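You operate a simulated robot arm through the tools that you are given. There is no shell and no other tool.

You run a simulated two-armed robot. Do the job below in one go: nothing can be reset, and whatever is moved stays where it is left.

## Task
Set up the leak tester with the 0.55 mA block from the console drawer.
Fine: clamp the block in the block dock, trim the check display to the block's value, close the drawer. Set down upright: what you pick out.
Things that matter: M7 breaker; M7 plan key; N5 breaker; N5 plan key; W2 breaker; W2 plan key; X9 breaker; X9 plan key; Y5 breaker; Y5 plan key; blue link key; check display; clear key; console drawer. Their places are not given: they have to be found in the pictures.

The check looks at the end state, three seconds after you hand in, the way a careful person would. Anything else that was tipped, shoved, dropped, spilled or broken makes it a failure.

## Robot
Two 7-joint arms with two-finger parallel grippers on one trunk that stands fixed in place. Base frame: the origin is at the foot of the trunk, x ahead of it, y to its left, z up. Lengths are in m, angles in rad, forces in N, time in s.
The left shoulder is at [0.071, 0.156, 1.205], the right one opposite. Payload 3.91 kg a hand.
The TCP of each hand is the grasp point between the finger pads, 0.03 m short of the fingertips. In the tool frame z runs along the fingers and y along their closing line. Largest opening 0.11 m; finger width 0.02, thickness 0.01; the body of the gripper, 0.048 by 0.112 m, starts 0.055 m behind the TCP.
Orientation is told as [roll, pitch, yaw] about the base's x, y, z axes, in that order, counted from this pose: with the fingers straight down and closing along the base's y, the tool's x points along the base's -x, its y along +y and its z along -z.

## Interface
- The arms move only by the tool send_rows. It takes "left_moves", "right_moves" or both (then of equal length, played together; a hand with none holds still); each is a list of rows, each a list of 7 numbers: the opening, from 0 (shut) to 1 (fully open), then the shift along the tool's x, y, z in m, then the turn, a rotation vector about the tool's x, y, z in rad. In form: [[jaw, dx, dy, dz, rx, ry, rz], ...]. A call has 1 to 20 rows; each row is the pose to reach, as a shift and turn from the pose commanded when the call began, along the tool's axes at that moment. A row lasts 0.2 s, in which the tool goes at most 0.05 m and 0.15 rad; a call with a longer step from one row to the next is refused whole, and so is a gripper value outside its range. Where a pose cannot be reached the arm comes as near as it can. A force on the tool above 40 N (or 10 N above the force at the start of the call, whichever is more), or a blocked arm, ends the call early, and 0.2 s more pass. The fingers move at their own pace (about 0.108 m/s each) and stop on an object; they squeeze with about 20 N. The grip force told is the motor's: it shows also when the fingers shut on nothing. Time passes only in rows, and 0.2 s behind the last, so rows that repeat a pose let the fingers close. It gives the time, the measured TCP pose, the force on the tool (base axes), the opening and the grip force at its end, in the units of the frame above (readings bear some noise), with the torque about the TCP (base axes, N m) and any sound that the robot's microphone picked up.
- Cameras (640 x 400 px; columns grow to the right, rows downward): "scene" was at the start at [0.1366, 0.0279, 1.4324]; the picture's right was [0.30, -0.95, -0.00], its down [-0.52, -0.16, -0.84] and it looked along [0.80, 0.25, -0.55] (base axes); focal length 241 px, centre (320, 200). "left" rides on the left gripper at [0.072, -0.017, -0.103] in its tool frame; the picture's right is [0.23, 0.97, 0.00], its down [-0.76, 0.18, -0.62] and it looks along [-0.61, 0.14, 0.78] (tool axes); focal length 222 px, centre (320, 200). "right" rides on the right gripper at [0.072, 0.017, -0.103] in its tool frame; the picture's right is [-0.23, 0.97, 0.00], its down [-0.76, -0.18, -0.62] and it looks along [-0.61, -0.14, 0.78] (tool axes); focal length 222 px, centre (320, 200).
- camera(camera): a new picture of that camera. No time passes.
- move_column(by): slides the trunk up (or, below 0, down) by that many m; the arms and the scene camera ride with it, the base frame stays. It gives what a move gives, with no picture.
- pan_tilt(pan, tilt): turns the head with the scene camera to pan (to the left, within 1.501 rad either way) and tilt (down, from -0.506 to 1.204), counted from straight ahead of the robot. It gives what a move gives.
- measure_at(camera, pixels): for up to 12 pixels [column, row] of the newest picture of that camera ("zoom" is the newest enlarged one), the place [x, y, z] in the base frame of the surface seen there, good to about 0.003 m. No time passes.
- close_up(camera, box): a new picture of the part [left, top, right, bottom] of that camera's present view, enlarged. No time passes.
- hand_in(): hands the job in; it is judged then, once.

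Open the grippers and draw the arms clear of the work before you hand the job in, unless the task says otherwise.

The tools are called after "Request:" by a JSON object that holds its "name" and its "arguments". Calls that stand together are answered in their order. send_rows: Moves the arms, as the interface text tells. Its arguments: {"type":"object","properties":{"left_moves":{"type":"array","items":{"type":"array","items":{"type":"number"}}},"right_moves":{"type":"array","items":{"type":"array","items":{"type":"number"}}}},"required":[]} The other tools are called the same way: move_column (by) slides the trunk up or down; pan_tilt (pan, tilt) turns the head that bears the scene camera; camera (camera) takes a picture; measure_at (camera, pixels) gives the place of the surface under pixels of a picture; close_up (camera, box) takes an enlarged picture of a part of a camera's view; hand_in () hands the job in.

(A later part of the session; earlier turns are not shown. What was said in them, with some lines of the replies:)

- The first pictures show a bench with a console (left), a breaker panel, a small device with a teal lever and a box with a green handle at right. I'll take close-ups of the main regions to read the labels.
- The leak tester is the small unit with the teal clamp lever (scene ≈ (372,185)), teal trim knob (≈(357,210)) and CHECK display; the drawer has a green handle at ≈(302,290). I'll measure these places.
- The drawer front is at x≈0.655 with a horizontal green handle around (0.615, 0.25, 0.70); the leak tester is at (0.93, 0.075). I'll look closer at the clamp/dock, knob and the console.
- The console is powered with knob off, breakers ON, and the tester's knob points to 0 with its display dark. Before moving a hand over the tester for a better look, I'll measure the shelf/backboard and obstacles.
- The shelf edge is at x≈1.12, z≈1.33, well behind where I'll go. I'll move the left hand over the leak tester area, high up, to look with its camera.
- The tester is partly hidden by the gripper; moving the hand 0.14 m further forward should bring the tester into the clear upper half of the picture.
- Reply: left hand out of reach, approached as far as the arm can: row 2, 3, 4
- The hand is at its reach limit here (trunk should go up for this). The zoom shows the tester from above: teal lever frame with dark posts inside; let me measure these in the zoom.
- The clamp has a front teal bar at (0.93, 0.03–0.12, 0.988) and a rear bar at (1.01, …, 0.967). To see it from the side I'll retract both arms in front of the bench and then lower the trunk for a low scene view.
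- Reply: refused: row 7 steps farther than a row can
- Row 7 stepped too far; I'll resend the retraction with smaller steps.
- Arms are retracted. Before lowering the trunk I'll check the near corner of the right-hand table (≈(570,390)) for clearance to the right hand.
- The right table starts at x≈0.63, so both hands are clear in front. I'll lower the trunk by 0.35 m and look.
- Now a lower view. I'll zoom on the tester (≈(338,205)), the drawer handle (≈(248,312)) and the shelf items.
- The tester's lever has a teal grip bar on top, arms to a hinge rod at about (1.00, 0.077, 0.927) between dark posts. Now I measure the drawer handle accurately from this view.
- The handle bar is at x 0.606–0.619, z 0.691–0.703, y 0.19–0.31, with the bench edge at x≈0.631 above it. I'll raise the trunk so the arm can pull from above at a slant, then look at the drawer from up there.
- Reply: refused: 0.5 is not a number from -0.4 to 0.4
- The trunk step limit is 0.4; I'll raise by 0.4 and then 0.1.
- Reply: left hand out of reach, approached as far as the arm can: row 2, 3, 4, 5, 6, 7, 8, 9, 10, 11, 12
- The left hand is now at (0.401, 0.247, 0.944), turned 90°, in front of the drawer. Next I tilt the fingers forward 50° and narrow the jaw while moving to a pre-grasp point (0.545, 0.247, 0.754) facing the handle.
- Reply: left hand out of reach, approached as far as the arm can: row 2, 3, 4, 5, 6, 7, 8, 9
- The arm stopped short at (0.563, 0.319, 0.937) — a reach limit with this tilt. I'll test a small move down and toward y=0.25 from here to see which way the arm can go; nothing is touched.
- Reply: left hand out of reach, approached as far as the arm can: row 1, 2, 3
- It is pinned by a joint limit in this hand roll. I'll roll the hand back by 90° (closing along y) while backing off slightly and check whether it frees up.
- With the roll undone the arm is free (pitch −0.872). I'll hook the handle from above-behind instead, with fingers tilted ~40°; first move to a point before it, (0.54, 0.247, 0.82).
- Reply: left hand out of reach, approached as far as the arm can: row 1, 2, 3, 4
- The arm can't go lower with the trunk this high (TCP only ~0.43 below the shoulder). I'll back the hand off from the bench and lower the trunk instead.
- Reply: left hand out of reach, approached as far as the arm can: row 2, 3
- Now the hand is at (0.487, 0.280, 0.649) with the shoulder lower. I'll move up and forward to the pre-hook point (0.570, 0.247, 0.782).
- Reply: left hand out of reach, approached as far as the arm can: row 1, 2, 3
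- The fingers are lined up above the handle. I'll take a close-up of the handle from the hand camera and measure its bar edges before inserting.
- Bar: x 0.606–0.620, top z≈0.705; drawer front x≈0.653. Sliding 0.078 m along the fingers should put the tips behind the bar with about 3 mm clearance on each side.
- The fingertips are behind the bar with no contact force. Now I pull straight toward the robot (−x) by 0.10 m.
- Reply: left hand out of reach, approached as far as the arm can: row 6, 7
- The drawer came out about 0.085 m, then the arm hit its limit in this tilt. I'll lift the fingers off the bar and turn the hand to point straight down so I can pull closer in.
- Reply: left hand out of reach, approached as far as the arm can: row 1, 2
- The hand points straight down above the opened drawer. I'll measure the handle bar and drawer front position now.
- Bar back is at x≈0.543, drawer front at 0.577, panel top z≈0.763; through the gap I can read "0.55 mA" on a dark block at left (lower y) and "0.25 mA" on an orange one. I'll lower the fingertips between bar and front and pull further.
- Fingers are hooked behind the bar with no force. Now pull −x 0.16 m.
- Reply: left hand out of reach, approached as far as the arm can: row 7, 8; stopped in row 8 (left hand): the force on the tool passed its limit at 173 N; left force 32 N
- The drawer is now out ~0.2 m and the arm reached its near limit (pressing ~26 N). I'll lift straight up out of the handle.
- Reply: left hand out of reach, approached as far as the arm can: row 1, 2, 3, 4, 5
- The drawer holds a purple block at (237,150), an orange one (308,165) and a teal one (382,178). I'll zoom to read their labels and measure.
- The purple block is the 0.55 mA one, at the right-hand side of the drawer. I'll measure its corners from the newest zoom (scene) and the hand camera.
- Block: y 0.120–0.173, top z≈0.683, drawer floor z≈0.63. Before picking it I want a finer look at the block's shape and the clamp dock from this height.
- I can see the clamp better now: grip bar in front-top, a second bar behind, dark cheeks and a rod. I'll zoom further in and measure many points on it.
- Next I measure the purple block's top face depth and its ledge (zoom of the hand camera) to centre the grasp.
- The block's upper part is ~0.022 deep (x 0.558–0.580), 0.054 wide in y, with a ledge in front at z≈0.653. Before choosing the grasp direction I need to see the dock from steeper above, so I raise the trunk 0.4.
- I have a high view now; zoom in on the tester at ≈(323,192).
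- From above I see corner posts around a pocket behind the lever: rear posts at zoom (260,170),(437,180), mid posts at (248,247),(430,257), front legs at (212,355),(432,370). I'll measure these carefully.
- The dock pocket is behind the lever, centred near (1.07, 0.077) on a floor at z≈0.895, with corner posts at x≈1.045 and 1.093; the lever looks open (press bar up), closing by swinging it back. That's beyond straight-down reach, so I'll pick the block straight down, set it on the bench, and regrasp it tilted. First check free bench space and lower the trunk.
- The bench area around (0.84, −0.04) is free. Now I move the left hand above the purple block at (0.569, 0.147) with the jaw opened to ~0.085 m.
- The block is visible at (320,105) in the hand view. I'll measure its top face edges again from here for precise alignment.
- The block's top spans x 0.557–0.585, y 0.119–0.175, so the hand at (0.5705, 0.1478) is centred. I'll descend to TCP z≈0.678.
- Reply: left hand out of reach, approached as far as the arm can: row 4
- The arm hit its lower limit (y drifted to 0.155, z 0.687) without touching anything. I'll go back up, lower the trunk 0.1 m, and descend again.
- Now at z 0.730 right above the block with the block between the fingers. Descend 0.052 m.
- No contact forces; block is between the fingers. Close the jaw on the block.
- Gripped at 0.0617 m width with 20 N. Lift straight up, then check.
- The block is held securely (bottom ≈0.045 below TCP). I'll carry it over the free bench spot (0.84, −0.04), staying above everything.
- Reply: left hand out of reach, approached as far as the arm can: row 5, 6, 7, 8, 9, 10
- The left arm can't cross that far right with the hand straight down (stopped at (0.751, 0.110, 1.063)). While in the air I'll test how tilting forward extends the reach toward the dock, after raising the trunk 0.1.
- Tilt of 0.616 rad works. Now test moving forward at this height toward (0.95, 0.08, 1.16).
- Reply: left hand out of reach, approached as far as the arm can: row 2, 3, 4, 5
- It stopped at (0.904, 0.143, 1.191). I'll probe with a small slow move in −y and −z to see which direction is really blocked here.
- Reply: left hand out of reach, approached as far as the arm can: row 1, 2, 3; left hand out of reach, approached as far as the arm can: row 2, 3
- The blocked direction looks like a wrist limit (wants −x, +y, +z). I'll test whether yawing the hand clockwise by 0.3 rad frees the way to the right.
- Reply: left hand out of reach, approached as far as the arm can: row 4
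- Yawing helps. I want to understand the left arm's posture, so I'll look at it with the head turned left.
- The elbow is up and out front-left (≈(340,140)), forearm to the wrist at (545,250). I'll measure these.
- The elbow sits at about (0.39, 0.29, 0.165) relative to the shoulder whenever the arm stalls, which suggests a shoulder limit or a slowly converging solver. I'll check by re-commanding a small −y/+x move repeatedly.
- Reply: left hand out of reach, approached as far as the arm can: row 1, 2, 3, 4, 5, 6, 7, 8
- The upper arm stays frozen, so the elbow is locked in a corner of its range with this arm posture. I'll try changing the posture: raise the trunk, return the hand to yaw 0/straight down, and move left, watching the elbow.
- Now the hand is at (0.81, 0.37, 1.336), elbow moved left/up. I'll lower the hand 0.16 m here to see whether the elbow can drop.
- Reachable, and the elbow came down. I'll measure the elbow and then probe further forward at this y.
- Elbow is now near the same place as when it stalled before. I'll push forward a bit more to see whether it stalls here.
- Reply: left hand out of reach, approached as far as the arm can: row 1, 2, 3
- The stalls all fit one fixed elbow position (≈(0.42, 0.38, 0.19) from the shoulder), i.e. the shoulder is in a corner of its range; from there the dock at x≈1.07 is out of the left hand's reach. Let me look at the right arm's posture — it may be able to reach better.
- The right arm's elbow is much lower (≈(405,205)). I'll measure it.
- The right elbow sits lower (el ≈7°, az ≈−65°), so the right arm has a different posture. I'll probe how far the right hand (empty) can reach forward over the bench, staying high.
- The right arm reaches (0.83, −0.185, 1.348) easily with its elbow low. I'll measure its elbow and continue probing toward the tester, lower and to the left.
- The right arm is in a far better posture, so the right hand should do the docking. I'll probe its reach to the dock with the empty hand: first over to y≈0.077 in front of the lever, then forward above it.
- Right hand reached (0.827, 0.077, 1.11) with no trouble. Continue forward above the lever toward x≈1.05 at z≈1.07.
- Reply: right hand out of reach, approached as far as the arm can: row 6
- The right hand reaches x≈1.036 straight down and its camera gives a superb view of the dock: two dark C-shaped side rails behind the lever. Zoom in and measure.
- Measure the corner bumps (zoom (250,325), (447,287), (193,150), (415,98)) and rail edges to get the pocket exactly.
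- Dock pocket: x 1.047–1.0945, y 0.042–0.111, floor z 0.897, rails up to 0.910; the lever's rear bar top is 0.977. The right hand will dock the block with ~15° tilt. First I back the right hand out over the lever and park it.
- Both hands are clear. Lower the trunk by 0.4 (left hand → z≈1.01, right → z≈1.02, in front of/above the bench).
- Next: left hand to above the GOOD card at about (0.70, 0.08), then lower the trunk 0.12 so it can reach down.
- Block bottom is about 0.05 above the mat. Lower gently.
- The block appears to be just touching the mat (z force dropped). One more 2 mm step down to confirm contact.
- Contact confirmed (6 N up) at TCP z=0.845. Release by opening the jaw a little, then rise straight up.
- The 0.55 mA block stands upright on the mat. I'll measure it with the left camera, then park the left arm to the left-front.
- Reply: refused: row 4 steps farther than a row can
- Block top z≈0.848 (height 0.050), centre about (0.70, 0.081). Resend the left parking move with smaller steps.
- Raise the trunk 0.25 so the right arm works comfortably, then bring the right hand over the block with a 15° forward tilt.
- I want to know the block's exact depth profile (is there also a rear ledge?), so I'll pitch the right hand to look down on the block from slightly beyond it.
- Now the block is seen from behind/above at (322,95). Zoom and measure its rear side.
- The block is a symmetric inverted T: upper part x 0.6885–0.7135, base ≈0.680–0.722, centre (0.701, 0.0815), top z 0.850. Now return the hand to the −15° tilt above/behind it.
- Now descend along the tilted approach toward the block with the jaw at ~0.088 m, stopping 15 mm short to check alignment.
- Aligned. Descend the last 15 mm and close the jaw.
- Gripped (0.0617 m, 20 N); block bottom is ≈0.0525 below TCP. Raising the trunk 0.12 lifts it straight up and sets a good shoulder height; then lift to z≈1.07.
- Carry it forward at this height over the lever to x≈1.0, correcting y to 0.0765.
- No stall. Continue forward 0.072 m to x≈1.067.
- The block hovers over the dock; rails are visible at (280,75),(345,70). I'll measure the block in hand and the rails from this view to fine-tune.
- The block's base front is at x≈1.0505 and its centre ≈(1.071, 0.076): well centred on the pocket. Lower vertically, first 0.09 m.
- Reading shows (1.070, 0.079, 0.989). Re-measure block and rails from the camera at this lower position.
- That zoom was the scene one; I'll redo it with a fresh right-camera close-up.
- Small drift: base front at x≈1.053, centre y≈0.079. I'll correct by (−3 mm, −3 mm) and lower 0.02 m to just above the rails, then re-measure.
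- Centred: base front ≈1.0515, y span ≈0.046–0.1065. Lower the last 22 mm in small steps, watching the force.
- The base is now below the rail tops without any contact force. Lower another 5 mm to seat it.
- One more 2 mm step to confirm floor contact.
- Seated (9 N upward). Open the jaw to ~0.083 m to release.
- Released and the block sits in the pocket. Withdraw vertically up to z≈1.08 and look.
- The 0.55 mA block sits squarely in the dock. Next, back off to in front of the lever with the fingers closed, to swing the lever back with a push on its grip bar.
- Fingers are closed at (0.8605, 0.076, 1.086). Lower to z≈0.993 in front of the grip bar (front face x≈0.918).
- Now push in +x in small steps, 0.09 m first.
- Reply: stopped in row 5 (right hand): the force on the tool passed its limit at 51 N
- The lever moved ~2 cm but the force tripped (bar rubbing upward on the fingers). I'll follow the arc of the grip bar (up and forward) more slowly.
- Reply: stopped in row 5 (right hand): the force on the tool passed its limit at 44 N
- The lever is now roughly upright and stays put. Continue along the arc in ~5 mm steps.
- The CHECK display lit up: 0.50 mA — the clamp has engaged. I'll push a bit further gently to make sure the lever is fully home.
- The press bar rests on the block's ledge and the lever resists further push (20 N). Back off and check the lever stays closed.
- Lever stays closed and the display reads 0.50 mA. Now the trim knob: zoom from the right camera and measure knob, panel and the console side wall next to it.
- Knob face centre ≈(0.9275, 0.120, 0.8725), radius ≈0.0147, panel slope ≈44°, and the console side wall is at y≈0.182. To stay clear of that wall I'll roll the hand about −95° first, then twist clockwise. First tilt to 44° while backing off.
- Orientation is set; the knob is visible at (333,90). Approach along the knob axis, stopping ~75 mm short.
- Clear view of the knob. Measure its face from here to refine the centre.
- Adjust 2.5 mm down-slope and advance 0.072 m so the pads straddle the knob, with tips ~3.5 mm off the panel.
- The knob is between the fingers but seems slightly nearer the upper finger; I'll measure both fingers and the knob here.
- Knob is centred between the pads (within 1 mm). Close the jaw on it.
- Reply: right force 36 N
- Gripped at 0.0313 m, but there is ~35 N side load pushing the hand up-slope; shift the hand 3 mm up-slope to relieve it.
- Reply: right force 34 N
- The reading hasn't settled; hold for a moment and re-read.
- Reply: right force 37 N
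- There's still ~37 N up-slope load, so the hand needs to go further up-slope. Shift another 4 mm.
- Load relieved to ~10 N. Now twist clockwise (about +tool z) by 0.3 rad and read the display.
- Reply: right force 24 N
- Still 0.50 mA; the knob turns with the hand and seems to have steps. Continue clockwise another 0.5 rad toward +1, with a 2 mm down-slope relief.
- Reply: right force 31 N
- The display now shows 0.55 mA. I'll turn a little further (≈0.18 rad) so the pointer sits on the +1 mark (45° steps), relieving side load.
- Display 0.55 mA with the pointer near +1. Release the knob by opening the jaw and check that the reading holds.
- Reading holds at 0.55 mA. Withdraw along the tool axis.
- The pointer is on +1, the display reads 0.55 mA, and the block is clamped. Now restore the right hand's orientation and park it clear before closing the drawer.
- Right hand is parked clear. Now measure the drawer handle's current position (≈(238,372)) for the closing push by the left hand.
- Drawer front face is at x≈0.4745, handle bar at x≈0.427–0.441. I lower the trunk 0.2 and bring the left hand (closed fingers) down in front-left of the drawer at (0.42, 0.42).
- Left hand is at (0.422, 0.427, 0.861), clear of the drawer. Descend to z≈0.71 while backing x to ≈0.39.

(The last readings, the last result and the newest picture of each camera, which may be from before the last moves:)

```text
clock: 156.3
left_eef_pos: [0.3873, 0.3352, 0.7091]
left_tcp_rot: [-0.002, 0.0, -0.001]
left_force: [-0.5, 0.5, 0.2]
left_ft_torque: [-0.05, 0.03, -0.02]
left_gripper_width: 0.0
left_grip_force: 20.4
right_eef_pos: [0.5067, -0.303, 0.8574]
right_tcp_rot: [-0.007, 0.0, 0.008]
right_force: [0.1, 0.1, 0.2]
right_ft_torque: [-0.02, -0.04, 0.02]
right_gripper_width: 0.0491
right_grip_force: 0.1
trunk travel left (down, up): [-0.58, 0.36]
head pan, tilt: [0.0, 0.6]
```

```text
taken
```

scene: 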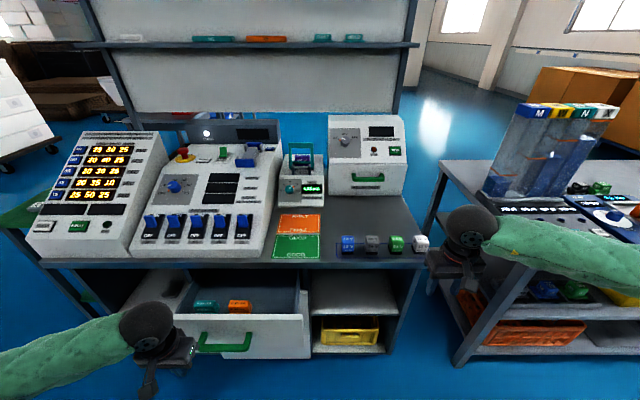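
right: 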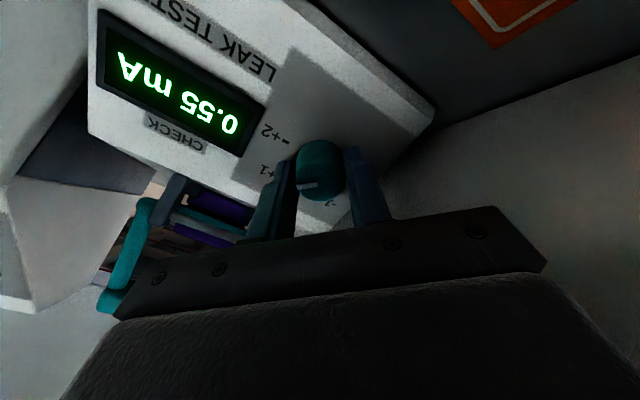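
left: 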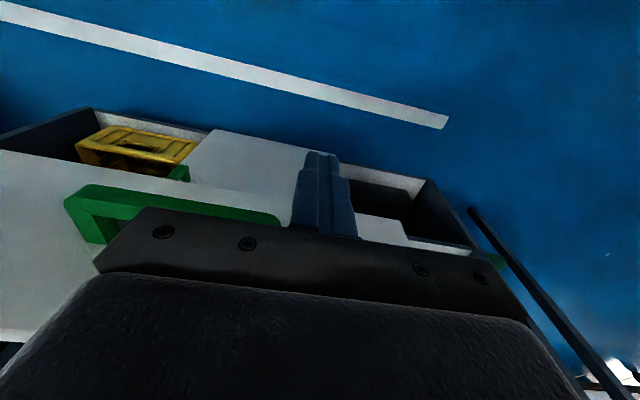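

Good. Shift to y≈0.27 in front of the handle bar.

Request:
{"name": "send_rows", "arguments": {"left_moves": [[0, 0, -0.03, 0, 0, 0, 0], [0, 0, -0.06, 0, 0, 0, 0], [0, 0, -0.065, 0, 0, 0, 0]]}}

Request:
{"name": "camera", "arguments": {"camera": "left"}}

```text
clock: 157.1
left_eef_pos: [0.3885, 0.2687, 0.7114]
left_tcp_rot: [-0.002, -0.001, 0.001]
left_force: [0.2, 0.5, -1.1]
left_ft_torque: [0.01, 0.03, 0.01]
left_gripper_width: 0.0
left_grip_force: 20.0
right_eef_pos: [0.5067, -0.3024, 0.8571]
right_tcp_rot: [-0.007, 0.001, 0.007]
right_force: [-0.4, 0.5, 0.3]
right_ft_torque: [0.01, -0.01, 0.0]
right_gripper_width: 0.0494
right_grip_force: 0.2
trunk travel left (down, up): [-0.58, 0.36]
head pan, tilt: [0.0, 0.6]
```

```text
taken
```

left: 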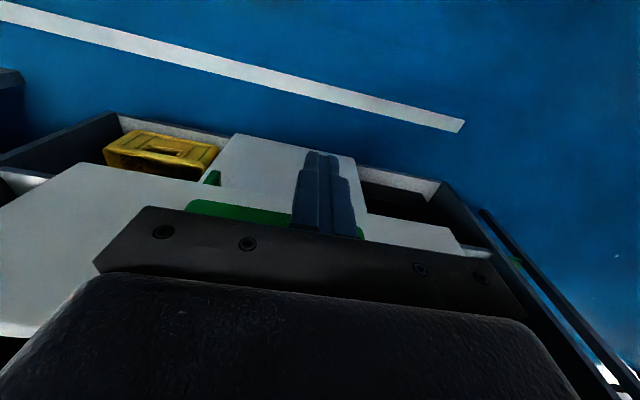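

Fingers are in front of the bar. Push +x slowly (≈12 mm per row) to close most of the way.

Request:
{"name": "send_rows", "arguments": {"left_moves": [[0, -0.012, 0, 0, 0, 0, 0], [0, -0.024, 0, 0, 0, 0, 0], [0, -0.034, 0, 0, 0, 0, 0], [0, -0.044, 0, 0, 0, 0, 0], [0, -0.055, 0, 0, 0, 0, 0], [0, -0.066, 0, 0, 0, 0, 0], [0, -0.077, 0, 0, 0, 0, 0], [0, -0.088, 0, 0, 0, 0, 0], [0, -0.099, 0, 0, 0, 0, 0], [0, -0.11, 0, 0, 0, 0, 0], [0, -0.121, 0, 0, 0, 0, 0], [0, -0.132, 0, 0, 0, 0, 0], [0, -0.143, 0, 0, 0, 0, 0], [0, -0.154, 0, 0, 0, 0, 0]]}}

Request:
{"name": "camera", "arguments": {"camera": "scene"}}

```text
clock: 160.1
left_eef_pos: [0.5419, 0.2695, 0.7118]
left_tcp_rot: [0.0, -0.001, 0.0]
left_force: [-0.4, 0.2, -0.8]
left_ft_torque: [-0.01, -0.03, -0.01]
left_gripper_width: 0.0001
left_grip_force: 19.2
right_eef_pos: [0.5078, -0.3038, 0.8563]
right_tcp_rot: [-0.007, 0.001, 0.007]
right_force: [-0.8, 0.2, -0.4]
right_ft_torque: [-0.01, 0.0, -0.02]
right_gripper_width: 0.0496
right_grip_force: 0.1
trunk travel left (down, up): [-0.58, 0.36]
head pan, tilt: [0.0, 0.6]
```

```text
taken
```

scene: 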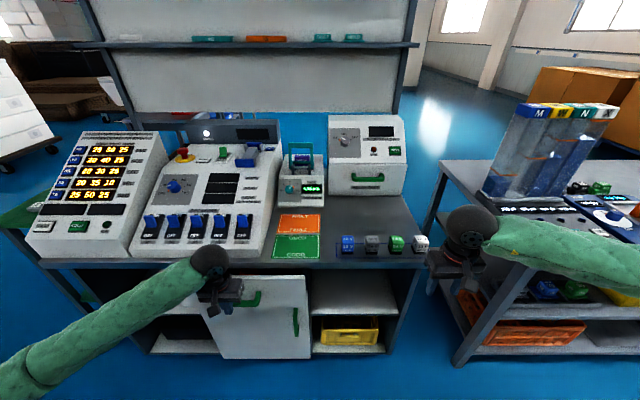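

Drawer slides in easily. Continue gently to x≈0.597.

Request:
{"name": "send_rows", "arguments": {"left_moves": [[0, -0.01, 0, 0, 0, 0, 0], [0, -0.02, 0, 0, 0, 0, 0], [0, -0.03, 0, 0, 0, 0, 0], [0, -0.038, 0, 0, 0, 0, 0], [0, -0.044, 0, 0, 0, 0, 0], [0, -0.05, 0, 0, 0, 0, 0], [0, -0.055, 0, 0, 0, 0, 0]]}}

Request:
{"name": "camera", "arguments": {"camera": "scene"}}

Request:
{"name": "camera", "arguments": {"camera": "left"}}

```text
clock: 161.5
left_eef_pos: [0.5848, 0.2695, 0.7122]
left_tcp_rot: [-0.002, 0.002, -0.002]
left_force: [-31.4, 7.4, 10.1]
left_ft_torque: [-0.59, -3.26, 0.89]
left_gripper_width: 0.0
left_grip_force: 20.2
right_eef_pos: [0.5058, -0.3023, 0.8582]
right_tcp_rot: [-0.008, 0.0, 0.009]
right_force: [1.0, 0.0, -0.4]
right_ft_torque: [0.01, 0.01, -0.01]
right_gripper_width: 0.0496
right_grip_force: 0.1
trunk travel left (down, up): [-0.58, 0.36]
head pan, tilt: [0.0, 0.6]
stopped in row 6 (left hand): the force on the tool passed its limit at 50 N (the readings are from after the stop); the commanded pose is now the measured one
```

```text
taken
```

scene: 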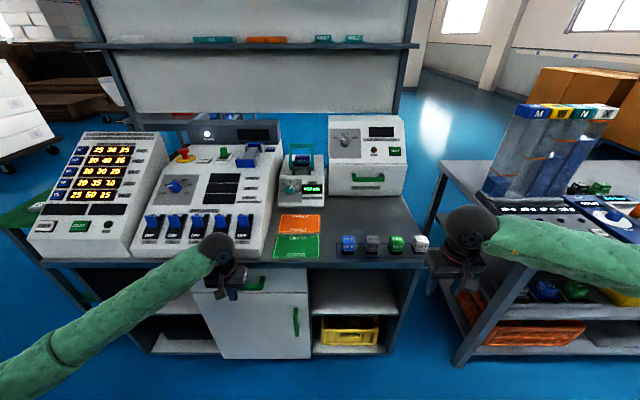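

```text
taken
```

left: 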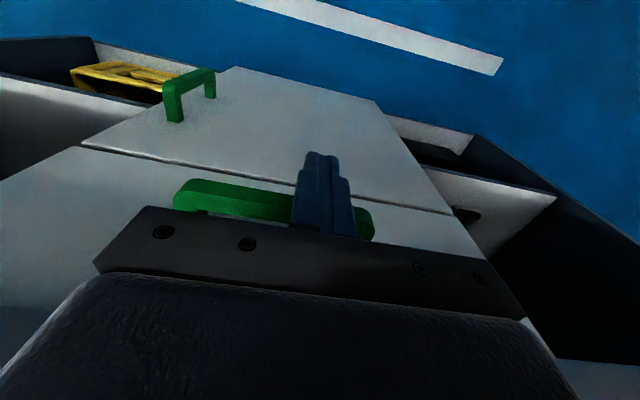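

The stop came from contact ~0.1 m above the TCP (gripper against the bench/console edge), not from the drawer. Back off immediately and measure how far the drawer still is open.

Request:
{"name": "send_rows", "arguments": {"left_moves": [[0, 0.015, 0, 0, 0, 0, 0], [0, 0.045, 0, 0, 0, 0, 0], [0, 0.08, 0, 0, 0, 0, 0], [0, 0.11, 0, 0, 0, 0, 0]]}}

Request:
{"name": "camera", "arguments": {"camera": "left"}}

Request:
{"name": "camera", "arguments": {"camera": "scene"}}

```text
clock: 162.5
left_eef_pos: [0.4767, 0.2681, 0.7135]
left_tcp_rot: [-0.002, 0.003, -0.004]
left_force: [0.0, 0.0, 0.8]
left_ft_torque: [-0.02, -0.02, 0.0]
left_gripper_width: 0.0
left_grip_force: 19.8
right_eef_pos: [0.507, -0.3039, 0.8571]
right_tcp_rot: [-0.006, 0.003, 0.007]
right_force: [-0.5, -0.1, -0.7]
right_ft_torque: [-0.03, -0.02, -0.03]
right_gripper_width: 0.0496
right_grip_force: 0.0
trunk travel left (down, up): [-0.58, 0.36]
head pan, tilt: [0.0, 0.6]
```

```text
taken
```

left: 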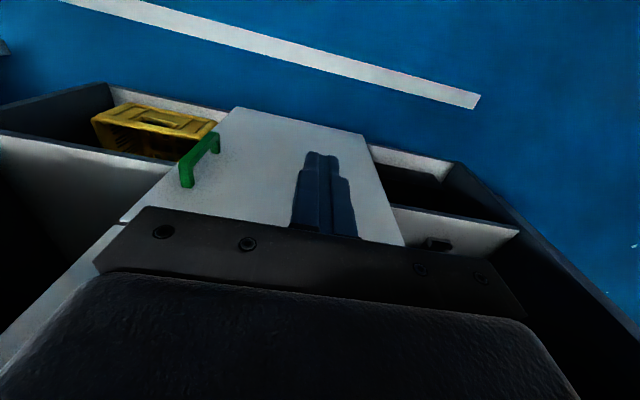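

```text
taken
```

scene: 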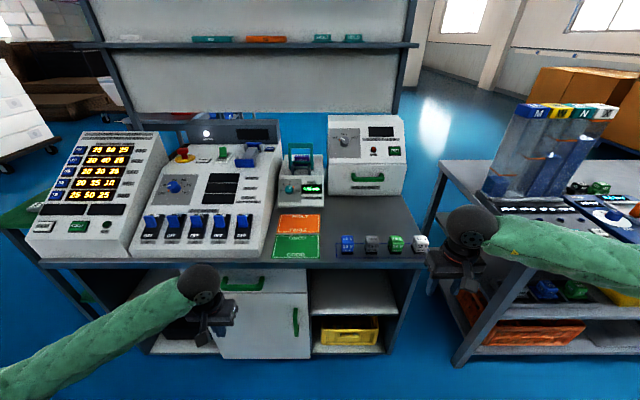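

Now zoom on the drawer front and console front edge to measure the remaining opening and check nothing moved.

Request:
{"name": "close_up", "arguments": {"camera": "scene", "box": [190, 235, 330, 325]}}

Request:
{"name": "measure_at", "arguments": {"camera": "zoom", "pixels": [[250, 215], [250, 226], [300, 200], [400, 180], [400, 230], [440, 160], [500, 200], [400, 280], [400, 320], [130, 100], [350, 95], [350, 120]]}}

Request:
{"name": "close_up", "arguments": {"camera": "scene", "box": [130, 200, 290, 270]}}

```text
4.44 times, centred on (260, 280) of scene
```

zoom: 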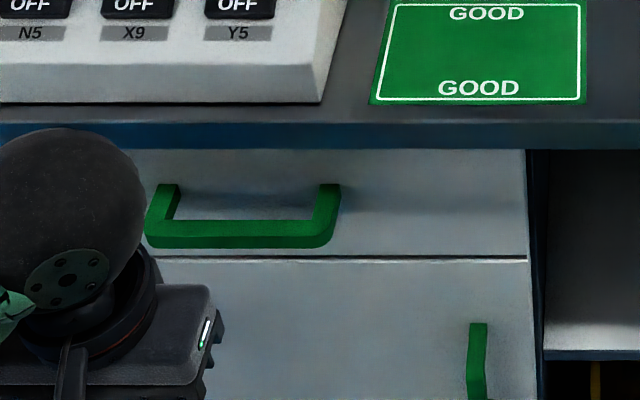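

```text
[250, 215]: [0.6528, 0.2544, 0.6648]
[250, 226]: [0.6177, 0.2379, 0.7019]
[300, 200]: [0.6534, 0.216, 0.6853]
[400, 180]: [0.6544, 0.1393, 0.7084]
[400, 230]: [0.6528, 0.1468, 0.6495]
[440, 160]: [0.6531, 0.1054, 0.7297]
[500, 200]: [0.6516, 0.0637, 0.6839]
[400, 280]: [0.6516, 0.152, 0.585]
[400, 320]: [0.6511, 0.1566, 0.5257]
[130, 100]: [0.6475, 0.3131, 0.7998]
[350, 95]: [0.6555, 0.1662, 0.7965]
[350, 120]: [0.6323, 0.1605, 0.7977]
```

```text
4.00 times, centred on (210, 235) of scene
```

zoom: 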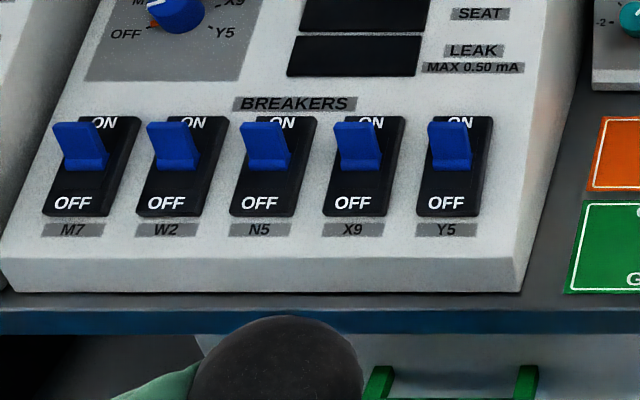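

The drawer front is flush at x≈0.653 (same as the door and as at the start), so it's fully closed; console and breakers look unchanged. Now lift the left hand away, opening both grippers.

Request:
{"name": "send_rows", "arguments": {"left_moves": [[0, 0.02, 0.01, -0.03, 0, 0, 0], [0.3, 0.03, 0.03, -0.07, 0, 0, 0], [0.6, 0.03, 0.05, -0.11, 0, 0, 0], [1, 0.03, 0.07, -0.15, 0, 0, 0], [1, 0.03, 0.09, -0.19, 0, 0, 0], [1, 0.03, 0.11, -0.23, 0, 0, 0], [1, 0.03, 0.13, -0.27, 0, 0, 0], [1, 0.03, 0.15, -0.31, 0, 0, 0], [1, 0.03, 0.15, -0.35, 0, 0, 0]], "right_moves": [[0.6, 0, 0, -0.02, 0, 0, 0], [0.8, 0, 0, -0.04, 0, 0, 0], [1, 0.01, 0, -0.07, 0, 0, 0], [1, 0.02, 0, -0.1, 0, 0, 0], [1, 0.03, 0, -0.13, 0, 0, 0], [1, 0.04, 0, -0.16, 0, 0, 0], [1, 0.05, 0, -0.19, 0, 0, 0], [1, 0.06, 0, -0.22, 0, 0, 0], [1, 0.06, 0, -0.25, 0, 0, 0]]}}

Request:
{"name": "camera", "arguments": {"camera": "scene"}}

```text
clock: 164.5
left_eef_pos: [0.4505, 0.4215, 1.0611]
left_tcp_rot: [-0.001, 0.005, -0.002]
left_force: [-0.3, -0.2, 0.2]
left_ft_torque: [-0.02, -0.02, 0.02]
left_gripper_width: 0.1099
left_grip_force: 0.1
right_eef_pos: [0.4489, -0.3038, 1.1079]
right_tcp_rot: [-0.008, 0.003, 0.008]
right_force: [0.2, 0.7, 0.1]
right_ft_torque: [0.0, 0.04, 0.04]
right_gripper_width: 0.1098
right_grip_force: 0.0
trunk travel left (down, up): [-0.58, 0.36]
head pan, tilt: [0.0, 0.6]
```

```text
taken
```

scene: 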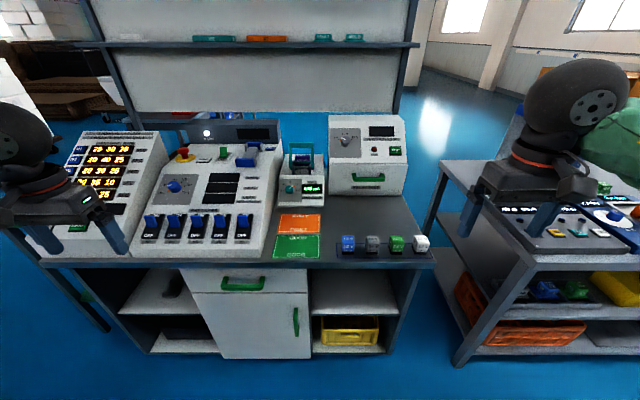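

Everything looks in order. Final close-ups of the tester, the console and drawer to verify before handing in.

Request:
{"name": "close_up", "arguments": {"camera": "scene", "box": [265, 130, 345, 215]}}

Request:
{"name": "close_up", "arguments": {"camera": "scene", "box": [120, 120, 290, 270]}}

Request:
{"name": "close_up", "arguments": {"camera": "scene", "box": [170, 250, 330, 365]}}

Request:
{"name": "close_up", "arguments": {"camera": "scene", "box": [270, 200, 440, 270]}}

```text
4.71 times, centred on (305, 172) of scene
```

zoom: 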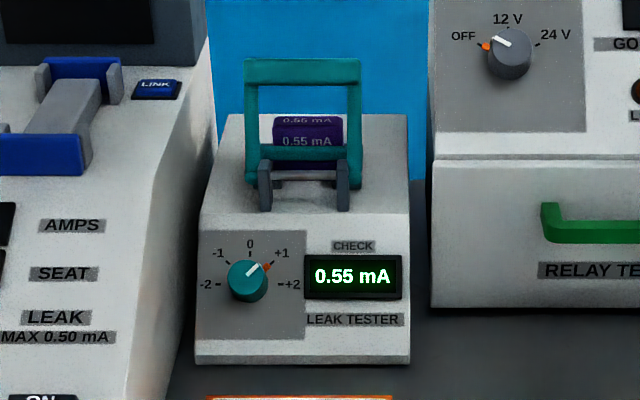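

```text
2.67 times, centred on (205, 195) of scene
```

zoom: 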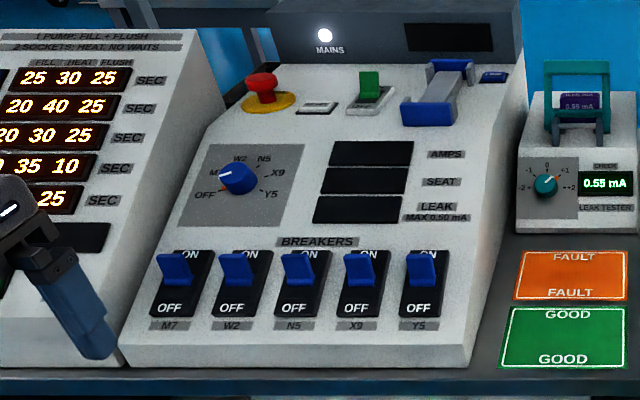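

```text
3.48 times, centred on (250, 308) of scene
```

zoom: 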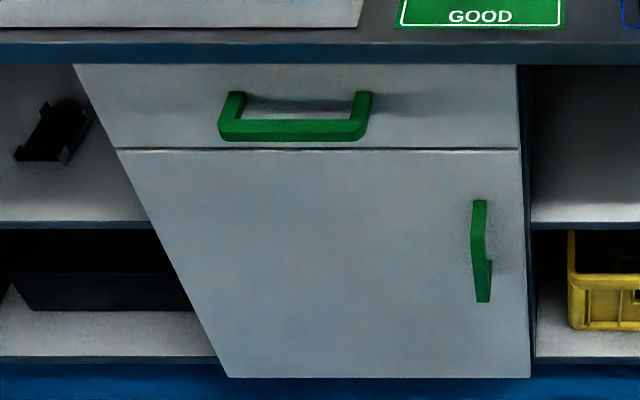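

```text
3.76 times, centred on (355, 235) of scene
```

zoom: 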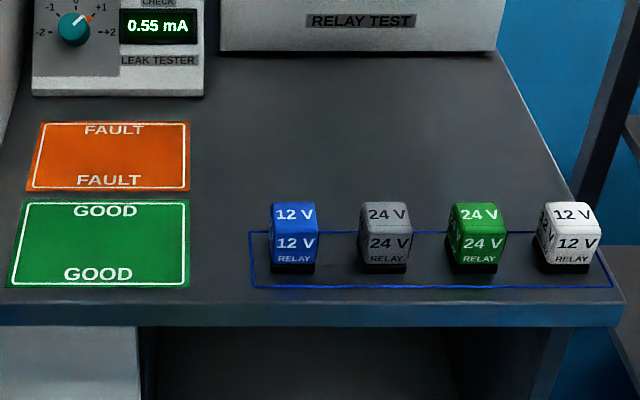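

The clamp is closed on the 0.55 mA block, the display reads 0.55 mA, the drawer is shut, breakers and relays are untouched, and both grippers are open and clear. Handing in.

Request:
{"name": "hand_in", "arguments": {}}

```text
The job is handed in.
```

I set up the leak tester with the 0.55 mA block and handed the job in; I have not seen the check's result.

- **Block:** the purple 0.55 mA block stands upright in the block dock with the clamp lever closed on it.
- **Trim:** with the block clamped, the check display read 0.50 mA. I turned the trim knob from 0 to +1, and the display now reads 0.55 mA.
- **Drawer:** the console drawer is fully closed. Its front measures flush with the door below it, as it did at the start.
- **Other items:** the last close-ups showed the breakers still on and the bench relays and both cards in place. I last saw the other two blocks standing upright just before I closed the drawer.
- **Arms:** both grippers are open and the arms are clear of the work.

- **Force stops:** a few moves stopped on the force limit. The largest was 173 N while I was pulling the drawer open. The last was about 50 N, when the left gripper touched the bench or console edge as I closed the drawer. I backed off each time, and saw nothing shifted or damaged afterwards.
- **Temporary spot:** I set the block down briefly on the GOOD card to change hands. Nothing is left on the card.
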